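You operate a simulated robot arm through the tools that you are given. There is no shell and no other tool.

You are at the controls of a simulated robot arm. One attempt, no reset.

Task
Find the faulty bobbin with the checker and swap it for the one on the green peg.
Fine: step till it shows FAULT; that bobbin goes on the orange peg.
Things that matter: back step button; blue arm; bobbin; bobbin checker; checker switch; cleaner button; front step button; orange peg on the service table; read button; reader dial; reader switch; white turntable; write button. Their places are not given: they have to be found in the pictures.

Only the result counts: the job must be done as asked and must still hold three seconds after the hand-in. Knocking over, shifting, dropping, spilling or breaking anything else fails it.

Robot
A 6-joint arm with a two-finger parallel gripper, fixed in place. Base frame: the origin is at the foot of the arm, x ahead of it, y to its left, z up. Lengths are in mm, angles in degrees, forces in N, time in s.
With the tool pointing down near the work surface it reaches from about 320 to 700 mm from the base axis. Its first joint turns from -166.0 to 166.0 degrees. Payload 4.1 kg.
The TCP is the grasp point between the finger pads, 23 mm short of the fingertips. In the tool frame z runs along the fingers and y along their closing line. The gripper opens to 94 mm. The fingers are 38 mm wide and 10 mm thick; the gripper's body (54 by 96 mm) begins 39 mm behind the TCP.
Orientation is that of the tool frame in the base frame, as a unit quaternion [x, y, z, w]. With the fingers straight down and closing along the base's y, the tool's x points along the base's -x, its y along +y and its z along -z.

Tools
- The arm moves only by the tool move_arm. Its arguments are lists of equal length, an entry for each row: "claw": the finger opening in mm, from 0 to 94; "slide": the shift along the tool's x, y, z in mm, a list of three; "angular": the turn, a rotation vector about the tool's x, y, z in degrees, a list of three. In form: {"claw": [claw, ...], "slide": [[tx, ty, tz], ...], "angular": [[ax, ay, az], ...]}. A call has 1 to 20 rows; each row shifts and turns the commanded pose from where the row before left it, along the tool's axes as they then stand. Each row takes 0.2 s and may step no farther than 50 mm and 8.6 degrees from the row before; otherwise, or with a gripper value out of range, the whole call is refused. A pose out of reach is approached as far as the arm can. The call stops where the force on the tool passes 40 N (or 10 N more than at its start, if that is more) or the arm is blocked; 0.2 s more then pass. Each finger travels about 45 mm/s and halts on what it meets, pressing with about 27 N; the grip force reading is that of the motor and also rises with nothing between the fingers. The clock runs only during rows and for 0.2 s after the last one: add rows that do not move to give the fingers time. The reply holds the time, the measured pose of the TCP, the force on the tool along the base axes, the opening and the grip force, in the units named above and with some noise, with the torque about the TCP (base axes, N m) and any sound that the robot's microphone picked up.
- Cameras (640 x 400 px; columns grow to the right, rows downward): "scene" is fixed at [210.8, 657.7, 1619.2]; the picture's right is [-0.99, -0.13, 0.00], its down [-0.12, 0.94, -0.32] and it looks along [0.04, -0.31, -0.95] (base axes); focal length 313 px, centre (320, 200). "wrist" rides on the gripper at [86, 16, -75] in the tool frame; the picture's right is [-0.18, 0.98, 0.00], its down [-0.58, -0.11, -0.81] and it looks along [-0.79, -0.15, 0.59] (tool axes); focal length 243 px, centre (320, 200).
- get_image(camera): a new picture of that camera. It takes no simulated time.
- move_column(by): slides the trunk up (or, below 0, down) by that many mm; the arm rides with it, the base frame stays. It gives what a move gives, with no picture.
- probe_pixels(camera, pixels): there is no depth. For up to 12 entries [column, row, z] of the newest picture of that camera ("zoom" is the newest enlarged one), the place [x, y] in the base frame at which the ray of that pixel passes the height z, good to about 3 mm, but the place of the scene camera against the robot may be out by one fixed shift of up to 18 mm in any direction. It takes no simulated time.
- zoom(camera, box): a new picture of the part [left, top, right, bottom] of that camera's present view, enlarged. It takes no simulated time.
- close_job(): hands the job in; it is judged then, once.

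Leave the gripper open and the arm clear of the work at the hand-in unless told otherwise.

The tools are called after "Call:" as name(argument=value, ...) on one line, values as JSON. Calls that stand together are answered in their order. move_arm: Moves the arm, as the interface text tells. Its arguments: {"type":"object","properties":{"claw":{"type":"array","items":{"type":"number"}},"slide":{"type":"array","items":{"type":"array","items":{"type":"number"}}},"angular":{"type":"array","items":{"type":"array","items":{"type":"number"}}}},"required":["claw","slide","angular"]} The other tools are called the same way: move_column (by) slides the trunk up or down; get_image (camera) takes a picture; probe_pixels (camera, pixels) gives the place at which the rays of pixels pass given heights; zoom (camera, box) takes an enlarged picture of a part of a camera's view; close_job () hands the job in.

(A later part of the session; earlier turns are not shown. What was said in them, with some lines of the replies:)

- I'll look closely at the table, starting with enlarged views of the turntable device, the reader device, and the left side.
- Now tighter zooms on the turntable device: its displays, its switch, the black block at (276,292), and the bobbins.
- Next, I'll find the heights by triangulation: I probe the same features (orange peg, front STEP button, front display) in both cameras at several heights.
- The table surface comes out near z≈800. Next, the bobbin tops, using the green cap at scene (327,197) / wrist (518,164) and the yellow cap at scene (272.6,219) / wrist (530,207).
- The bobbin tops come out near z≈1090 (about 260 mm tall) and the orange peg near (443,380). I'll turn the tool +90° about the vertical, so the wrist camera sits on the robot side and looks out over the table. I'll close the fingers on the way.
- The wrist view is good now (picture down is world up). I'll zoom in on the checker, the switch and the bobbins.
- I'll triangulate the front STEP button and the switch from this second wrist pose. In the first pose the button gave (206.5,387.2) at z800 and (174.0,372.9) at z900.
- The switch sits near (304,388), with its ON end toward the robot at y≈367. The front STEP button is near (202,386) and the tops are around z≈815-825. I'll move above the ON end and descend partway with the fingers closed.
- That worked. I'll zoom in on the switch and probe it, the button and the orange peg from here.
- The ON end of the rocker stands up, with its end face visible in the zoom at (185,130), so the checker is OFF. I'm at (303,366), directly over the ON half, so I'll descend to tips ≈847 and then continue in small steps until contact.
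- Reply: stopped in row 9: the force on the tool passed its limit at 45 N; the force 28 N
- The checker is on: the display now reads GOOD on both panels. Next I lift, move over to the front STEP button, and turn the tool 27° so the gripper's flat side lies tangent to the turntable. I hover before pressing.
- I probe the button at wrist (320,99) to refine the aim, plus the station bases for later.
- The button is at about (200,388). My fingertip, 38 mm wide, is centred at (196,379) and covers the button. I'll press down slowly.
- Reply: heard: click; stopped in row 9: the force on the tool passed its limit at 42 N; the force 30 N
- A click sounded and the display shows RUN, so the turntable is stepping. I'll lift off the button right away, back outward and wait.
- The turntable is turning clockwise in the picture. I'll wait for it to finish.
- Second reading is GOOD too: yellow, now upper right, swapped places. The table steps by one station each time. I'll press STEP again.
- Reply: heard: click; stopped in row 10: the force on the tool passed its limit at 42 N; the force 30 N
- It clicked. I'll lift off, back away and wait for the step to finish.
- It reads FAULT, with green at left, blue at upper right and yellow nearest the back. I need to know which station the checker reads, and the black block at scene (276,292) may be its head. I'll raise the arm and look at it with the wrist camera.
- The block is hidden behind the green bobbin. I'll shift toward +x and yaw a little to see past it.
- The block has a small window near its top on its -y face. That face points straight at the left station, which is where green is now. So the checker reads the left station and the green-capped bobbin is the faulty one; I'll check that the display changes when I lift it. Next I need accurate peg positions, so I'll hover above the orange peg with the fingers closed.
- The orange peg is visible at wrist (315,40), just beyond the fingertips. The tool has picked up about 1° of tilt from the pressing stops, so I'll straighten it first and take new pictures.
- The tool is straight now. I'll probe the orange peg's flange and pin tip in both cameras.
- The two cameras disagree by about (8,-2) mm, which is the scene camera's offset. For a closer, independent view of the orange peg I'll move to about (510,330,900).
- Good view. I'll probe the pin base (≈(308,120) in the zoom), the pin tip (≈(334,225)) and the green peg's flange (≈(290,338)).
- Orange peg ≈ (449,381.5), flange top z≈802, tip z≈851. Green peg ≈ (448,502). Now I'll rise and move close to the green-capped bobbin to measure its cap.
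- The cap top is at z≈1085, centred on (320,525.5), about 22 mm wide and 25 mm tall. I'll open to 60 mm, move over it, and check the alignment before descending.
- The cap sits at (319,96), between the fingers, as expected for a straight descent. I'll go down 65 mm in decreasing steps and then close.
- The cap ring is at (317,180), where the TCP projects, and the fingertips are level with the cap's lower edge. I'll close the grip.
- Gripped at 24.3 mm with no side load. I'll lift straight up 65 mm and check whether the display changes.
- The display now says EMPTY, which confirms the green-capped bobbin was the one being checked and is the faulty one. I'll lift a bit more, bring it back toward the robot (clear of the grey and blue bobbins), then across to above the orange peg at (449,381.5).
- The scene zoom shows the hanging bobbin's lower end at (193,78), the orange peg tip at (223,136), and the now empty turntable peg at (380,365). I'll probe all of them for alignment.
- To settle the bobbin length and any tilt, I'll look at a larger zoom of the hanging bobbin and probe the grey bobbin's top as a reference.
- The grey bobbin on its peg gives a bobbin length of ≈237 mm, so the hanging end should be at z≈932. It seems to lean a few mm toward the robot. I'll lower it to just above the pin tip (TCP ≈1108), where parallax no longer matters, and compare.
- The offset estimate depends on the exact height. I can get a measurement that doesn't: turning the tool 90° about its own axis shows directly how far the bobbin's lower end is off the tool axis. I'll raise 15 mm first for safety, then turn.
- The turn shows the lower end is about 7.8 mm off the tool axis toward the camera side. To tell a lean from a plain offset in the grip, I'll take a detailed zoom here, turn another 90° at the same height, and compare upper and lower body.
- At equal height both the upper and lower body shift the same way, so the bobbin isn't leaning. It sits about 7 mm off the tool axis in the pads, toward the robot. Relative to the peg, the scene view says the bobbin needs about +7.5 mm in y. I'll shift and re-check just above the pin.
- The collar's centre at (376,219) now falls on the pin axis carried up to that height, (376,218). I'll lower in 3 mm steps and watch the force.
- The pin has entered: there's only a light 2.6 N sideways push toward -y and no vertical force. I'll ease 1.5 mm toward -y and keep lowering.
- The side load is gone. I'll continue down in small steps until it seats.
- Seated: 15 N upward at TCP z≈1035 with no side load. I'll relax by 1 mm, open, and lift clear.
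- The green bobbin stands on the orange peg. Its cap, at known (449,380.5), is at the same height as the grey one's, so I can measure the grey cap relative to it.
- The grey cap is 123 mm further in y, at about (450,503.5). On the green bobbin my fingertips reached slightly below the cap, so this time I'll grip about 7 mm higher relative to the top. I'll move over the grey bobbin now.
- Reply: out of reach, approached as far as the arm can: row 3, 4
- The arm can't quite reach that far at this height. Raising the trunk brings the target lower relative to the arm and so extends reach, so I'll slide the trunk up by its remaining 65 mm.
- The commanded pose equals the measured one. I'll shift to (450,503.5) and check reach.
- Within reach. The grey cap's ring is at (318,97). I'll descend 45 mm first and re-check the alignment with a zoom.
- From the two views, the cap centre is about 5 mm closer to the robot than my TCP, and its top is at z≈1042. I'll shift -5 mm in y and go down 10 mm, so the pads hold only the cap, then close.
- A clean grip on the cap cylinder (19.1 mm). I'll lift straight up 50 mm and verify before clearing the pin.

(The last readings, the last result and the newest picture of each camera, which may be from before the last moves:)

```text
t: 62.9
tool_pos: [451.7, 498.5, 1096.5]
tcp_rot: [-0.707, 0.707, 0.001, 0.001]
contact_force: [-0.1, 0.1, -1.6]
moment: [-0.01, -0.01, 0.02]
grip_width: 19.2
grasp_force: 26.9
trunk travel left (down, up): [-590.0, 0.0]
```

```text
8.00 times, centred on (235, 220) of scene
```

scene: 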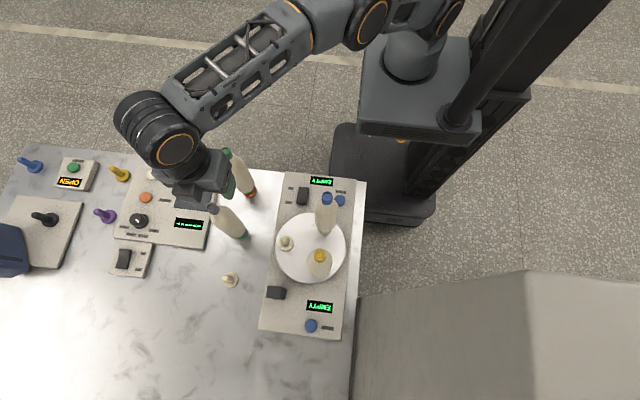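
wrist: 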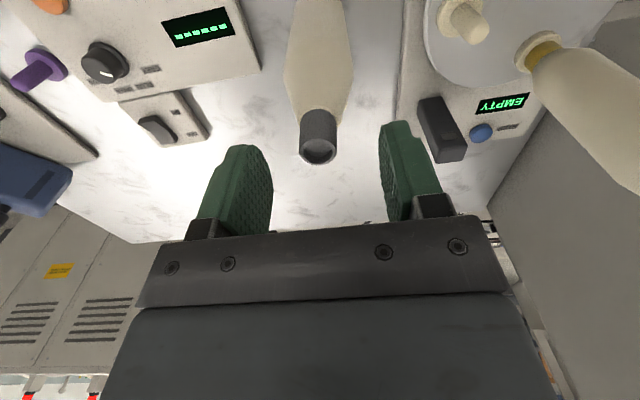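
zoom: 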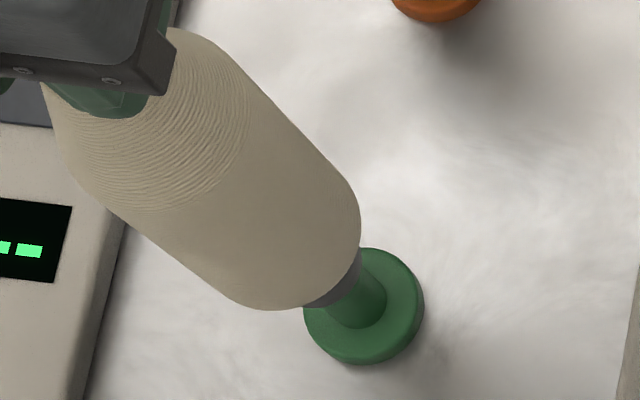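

No load while lifting. I'll lift another 14 mm to clear the pin tip.

Call:
move_arm(claw=[5, 5, 5], slide=[[0, 0, -7], [0, 0, -7], [0, 0, 0]], angular=[[0, 0, 0], [0, 0, 0], [0, 0, 0]])

Call:
zoom(camera="scene", box=[195, 195, 275, 245])

```text
t: 63.7
tool_pos: [451.1, 500.1, 1110.1]
tcp_rot: [-0.706, 0.708, 0.0, 0.0]
contact_force: [0.9, 0.3, -1.4]
moment: [-0.04, -0.01, 0.02]
grip_width: 19.0
grasp_force: 27.3
trunk travel left (down, up): [-590.0, 0.0]
```

```text
8.00 times, centred on (235, 220) of scene
```

zoom: 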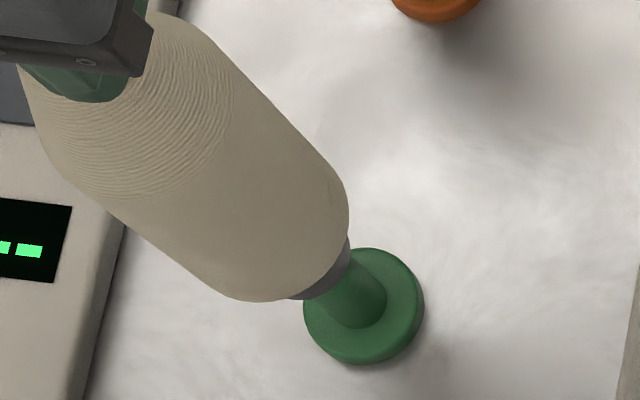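

It's clear of the pin by about 13 mm. I'll move toward the empty left station while rising, hovering at about (321.5,517,1160).

Call:
move_arm(claw=[5, 5, 5, 5, 5, 5, 5, 5, 5, 5], slide=[[0, 0, -5], [-2, 15, -12], [-2, 15, -12], [-2, 15, -12], [-2.9, 21, -3], [-2.9, 21, -2], [-2.9, 21, -2], [-2.8, 21, -2], [0, 0, 0], [0, 0, 0]], angular=[[0, 0, 0], [0, 0, 0], [0, 0, 0], [0, 0, 0], [0, 0, 0], [0, 0, 0], [0, 0, 0], [0, 0, 0], [0, 0, 0], [0, 0, 0]])

Call:
zoom(camera="scene", box=[250, 205, 330, 255])

Call:
get_image(camera="scene")

```text
t: 65.9
tool_pos: [322.4, 516.4, 1159.7]
tcp_rot: [-0.706, 0.708, 0.0, 0.0]
contact_force: [0.3, 0.2, -1.4]
moment: [-0.02, -0.01, 0.0]
grip_width: 19.1
grasp_force: 26.6
trunk travel left (down, up): [-590.0, 0.0]
```

```text
8.00 times, centred on (290, 230) of scene
```

zoom: 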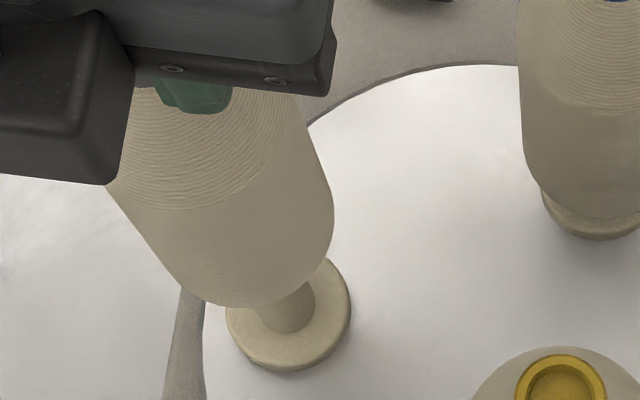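

```text
taken
```

scene: 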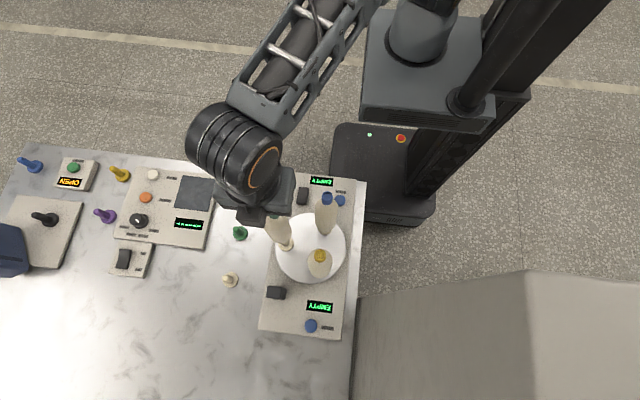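

The bobbin is over the left station. I'll lower to just above the pin tip and compare with the earlier seated view, using the same zoom box.

Call:
move_arm(claw=[5, 5, 5], slide=[[-2.5, 0, 4], [0, 0, 4], [0, 0, 0]], angular=[[0, 0, 0], [0, 0, 0], [0, 0, 0]])

Call:
zoom(camera="scene", box=[240, 190, 360, 265])

Call:
get_image(camera="wrist")

```text
t: 66.7
tool_pos: [320.8, 518.5, 1152.7]
tcp_rot: [-0.707, 0.708, -0.001, 0.0]
contact_force: [-0.5, -0.4, -1.5]
moment: [0.0, 0.01, 0.0]
grip_width: 19.0
grasp_force: 26.7
trunk travel left (down, up): [-590.0, 0.0]
```

```text
5.33 times, centred on (300, 228) of scene
```

zoom: 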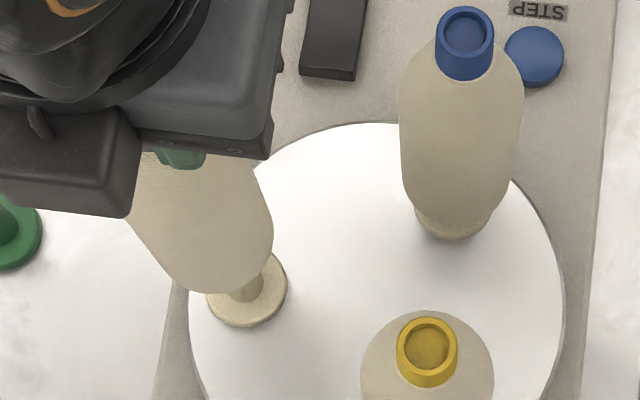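

```text
taken
```

wrist: 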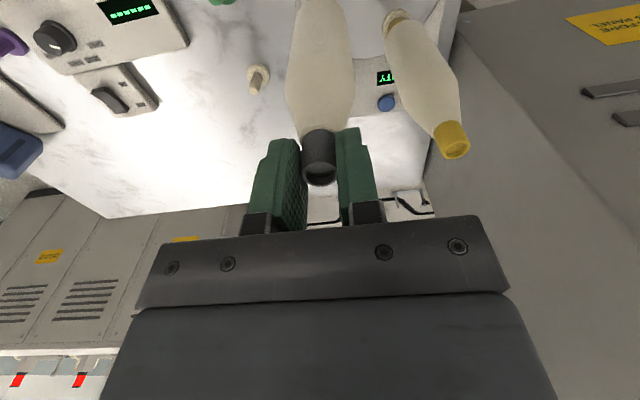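

Comparing with the seated view, the silhouettes match within about 1 mm once the height is allowed for. I'll nudge -1 mm in y and +0.7 mm in x, then lower gently onto the pin and watch the side forces.

Call:
move_arm(claw=[5, 5, 5, 5, 5, 5], slide=[[1, -0.7, 0], [0, 0, 3], [0, 0, 3], [0, 0, 3], [0, 0, 3], [0, 0, 0]], angular=[[0, 0, 0], [0, 0, 0], [0, 0, 0], [0, 0, 0], [0, 0, 0], [0, 0, 0]])

```text
t: 68.1
tool_pos: [323.2, 517.9, 1139.8]
tcp_rot: [-0.706, 0.708, 0.0, 0.0]
contact_force: [-0.9, 0.6, -2.4]
moment: [0.01, -0.02, -0.02]
grip_width: 18.9
grasp_force: 27.4
trunk travel left (down, up): [-590.0, 0.0]
```

No contact forces yet. I'll continue down in small steps.

Call:
move_arm(claw=[5, 5, 5, 5, 5], slide=[[0, 0, 2.5], [0, 0, 2.5], [0, 0, 2.5], [0, 0, 2.5], [0, 0, 0]], angular=[[0, 0, 0], [0, 0, 0], [0, 0, 0], [0, 0, 0], [0, 0, 0]])

Call:
zoom(camera="scene", box=[250, 205, 330, 255])

```text
t: 69.3
tool_pos: [322.1, 517.8, 1129.4]
tcp_rot: [-0.706, 0.708, 0.0, 0.001]
contact_force: [0.2, 2.7, 1.0]
moment: [0.44, 0.14, 0.01]
grip_width: 18.9
grasp_force: 26.9
trunk travel left (down, up): [-590.0, 0.0]
```

```text
8.00 times, centred on (290, 230) of scene
```

zoom: 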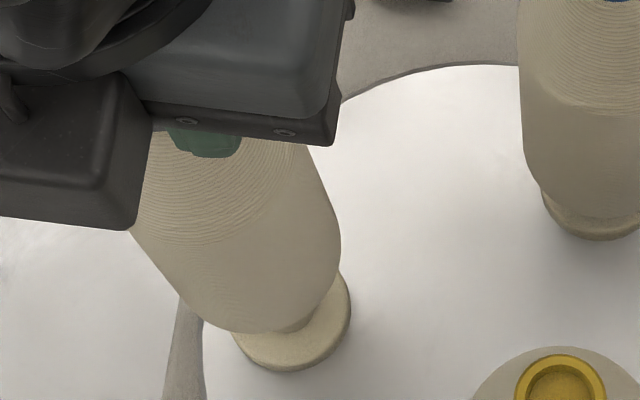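

The pin has entered, with a light push of +2.7 N toward +y. I'll follow it by 1.5 mm and continue down.

Call:
move_arm(claw=[5, 5, 5, 5, 5], slide=[[-0.8, 0.2, 0], [-0.7, 0.2, 2], [0, 0, 3], [0, 0, 3], [0, 0, 0]], angular=[[0, 0, 0], [0, 0, 0], [0, 0, 0], [0, 0, 0], [0, 0, 0]])

```text
t: 70.5
tool_pos: [321.6, 519.2, 1123.0]
tcp_rot: [-0.707, 0.708, 0.0, 0.0]
contact_force: [0.5, 0.2, -1.5]
moment: [-0.01, 0.01, 0.03]
grip_width: 19.2
grasp_force: 27.3
trunk travel left (down, up): [-590.0, 0.0]
```

The side load is gone. I'll continue down toward the seat, expected near TCP z≈1096.

Call:
move_arm(claw=[5, 5, 5, 5, 5, 5, 5, 5], slide=[[0, 0, 3], [0, 0, 3], [0, 0, 3], [0, 0, 3], [0, 0, 3], [0, 0, 3], [0, 0, 2], [0, 0, 0]], angular=[[0, 0, 0], [0, 0, 0], [0, 0, 0], [0, 0, 0], [0, 0, 0], [0, 0, 0], [0, 0, 0], [0, 0, 0]])

```text
t: 72.3
tool_pos: [323.2, 521.1, 1101.7]
tcp_rot: [-0.706, 0.708, 0.001, 0.0]
contact_force: [-0.4, -0.8, -0.6]
moment: [0.01, 0.09, 0.03]
grip_width: 19.0
grasp_force: 26.8
trunk travel left (down, up): [-590.0, 0.0]
```

Call:
move_arm(claw=[5, 5, 5, 5, 5], slide=[[0, 0, 1.5], [0, 0, 1.5], [0, 0, 1.5], [0, 0, 1], [0, 0, 0]], angular=[[0, 0, 0], [0, 0, 0], [0, 0, 0], [0, 0, 0], [0, 0, 0]])

Call:
zoom(camera="scene", box=[240, 160, 380, 350])

```text
t: 73.5
tool_pos: [322.2, 519.7, 1096.5]
tcp_rot: [-0.706, 0.708, 0.0, 0.0]
contact_force: [-0.2, 0.1, -1.7]
moment: [-0.01, 0.03, 0.0]
grip_width: 19.0
grasp_force: 27.5
trunk travel left (down, up): [-590.0, 0.0]
```

```text
2.11 times, centred on (310, 255) of scene
```

zoom: 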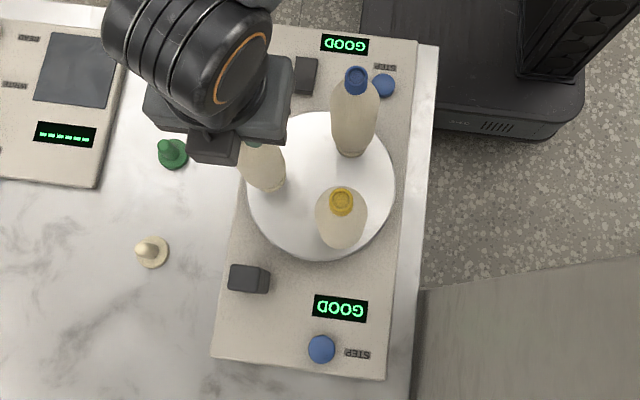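

The checker now reads GOOD with the grey bobbin in the left station. I'll lower the last millimetres until it seats.

Call:
move_arm(claw=[5, 5, 5, 5], slide=[[0, 0, 1], [0, 0, 1], [0, 0, 1], [0, 0, 0]], angular=[[0, 0, 0], [0, 0, 0], [0, 0, 0], [0, 0, 0]])

```text
t: 74.5
tool_pos: [322.2, 519.0, 1095.3]
tcp_rot: [-0.707, 0.707, 0.001, 0.003]
contact_force: [-0.9, -1.0, 18.8]
moment: [-0.38, 0.05, 0.03]
grip_width: 18.9
grasp_force: 26.6
trunk travel left (down, up): [-590.0, 0.0]
```

Seated: 19 N upward at TCP z≈1095. I'll relax by 1 mm, open, and lift clear.

Call:
move_arm(claw=[5, 60, 60, 60, 60, 60, 60, 60, 60], slide=[[0, 0, -1], [0, 0, 0], [0, 0, 0], [0, 0, 0], [0, 0, -10], [0, 0, -20], [0, 0, -25], [0, 0, -25], [0, 0, 0]], angular=[[0, 0, 0], [0, 0, 0], [0, 0, 0], [0, 0, 0], [0, 0, 0], [0, 0, 0], [0, 0, 0], [0, 0, 0], [0, 0, 0]])

Call:
get_image(camera="wrist")

Call:
get_image(camera="scene")

```text
t: 76.5
tool_pos: [321.6, 518.8, 1175.4]
tcp_rot: [-0.706, 0.708, 0.0, 0.0]
contact_force: [-0.6, 0.4, 1.8]
moment: [0.02, -0.02, 0.03]
grip_width: 60.0
grasp_force: 0.1
trunk travel left (down, up): [-590.0, 0.0]
```

```text
taken
```

wrist: 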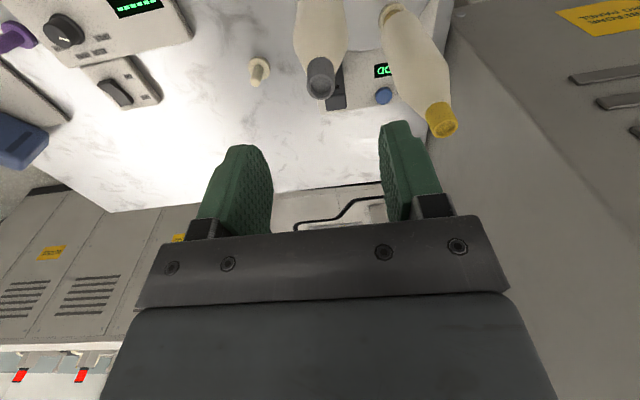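

```text
taken
```

scene: 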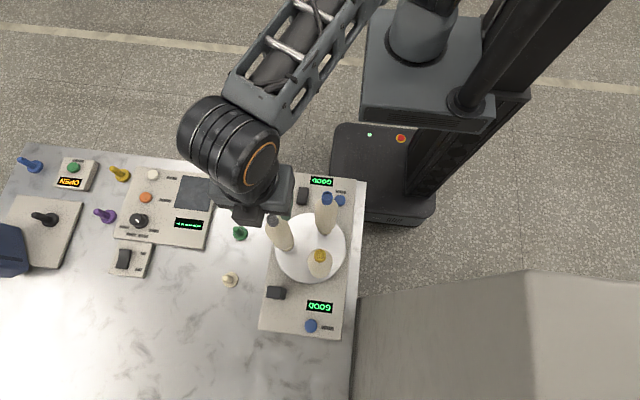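

Both bobbins are in place. I'll rise a little and retract the arm back over its base, well above the bobbin tops, then verify everything.

Call:
move_arm(claw=[60, 60, 60, 60, 60, 60, 60, 60], slide=[[0, 0, -20], [33, 28, 0], [33, 28, 0], [33, 28, 0], [33, 28, 0], [33, 28, 0], [33, 28, 0], [0, 0, 0]], angular=[[0, 0, 0], [0, 0, 0], [0, 0, 0], [0, 0, 0], [0, 0, 0], [0, 0, 0], [0, 0, 0], [0, 0, 0]])

Call:
get_image(camera="scene")

Call:
zoom(camera="scene", box=[190, 140, 370, 350])

Call:
zoom(camera="scene", box=[200, 140, 300, 260])

```text
t: 78.3
tool_pos: [152.2, 319.2, 1194.6]
tcp_rot: [-0.707, 0.707, 0.0, 0.0]
contact_force: [0.5, 0.2, -0.2]
moment: [-0.02, 0.0, 0.0]
grip_width: 59.7
grasp_force: 0.1
trunk travel left (down, up): [-590.0, 0.0]
```

```text
taken
```

scene: 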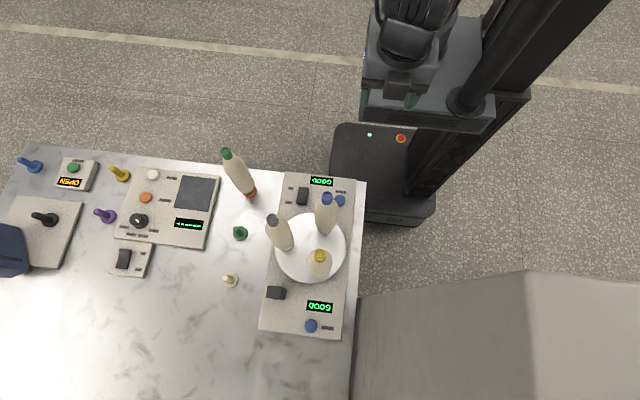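

```text
1.90 times, centred on (280, 245) of scene
```

zoom: 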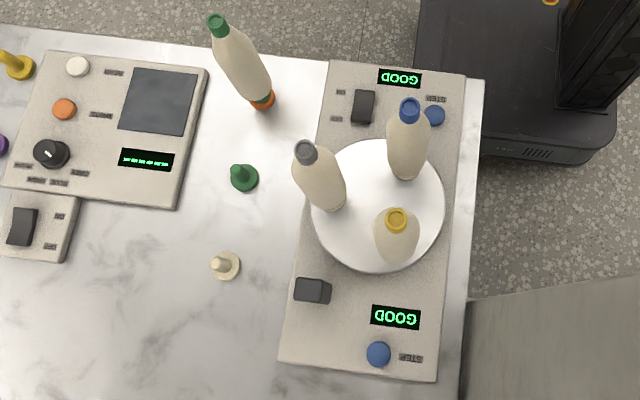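

```text
3.33 times, centred on (250, 200) of scene
```

zoom: 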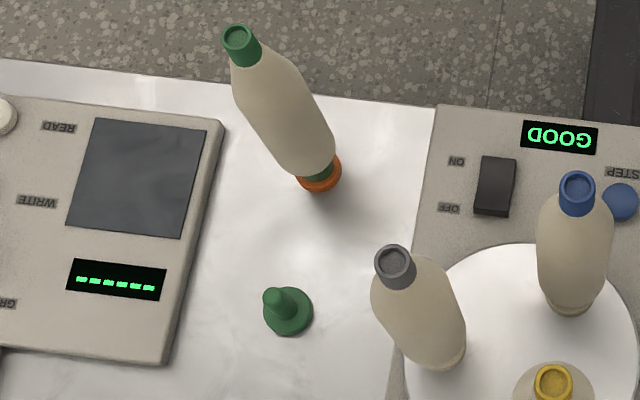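

The faulty green-capped bobbin is seated on the orange peg. The grey bobbin from the green peg is in the vacated turntable station, and the checker reads GOOD. The green peg is empty, nothing else has moved, and the arm is clear. I'll open the gripper fully, then hand in.

Call:
move_arm(claw=[94, 94, 94], slide=[[0, 0, 0], [0, 0, 0], [0, 0, 0]], angular=[[0, 0, 0], [0, 0, 0], [0, 0, 0]])

Call:
close_job()

```text
t: 79.1
tool_pos: [152.0, 319.7, 1194.6]
tcp_rot: [-0.706, 0.708, 0.0, 0.001]
contact_force: [0.0, -0.6, 0.1]
moment: [0.02, -0.01, 0.0]
grip_width: 93.9
grasp_force: 0.0
trunk travel left (down, up): [-590.0, 0.0]
```

```text
The job is handed in.
```

The swap is done and the job is handed in. I haven't seen the judge's result.

- **Faulty bobbin:** the checker showed GOOD for the yellow-capped and blue-capped bobbins and FAULT for the green-capped one. When I lifted the green-capped bobbin the display changed to EMPTY, which confirmed it was the one being read. It now stands on the orange peg.
- **Replacement:** the grey-capped bobbin from the green peg is in the turntable place it left, and the checker reads GOOD. The green peg is empty.
- **State at hand-in:** in the last pictures nothing else had moved. The arm was back near its starting position with the gripper fully open. I left the checker switched on and the trunk raised by 65 mm, which I needed to reach the green peg.
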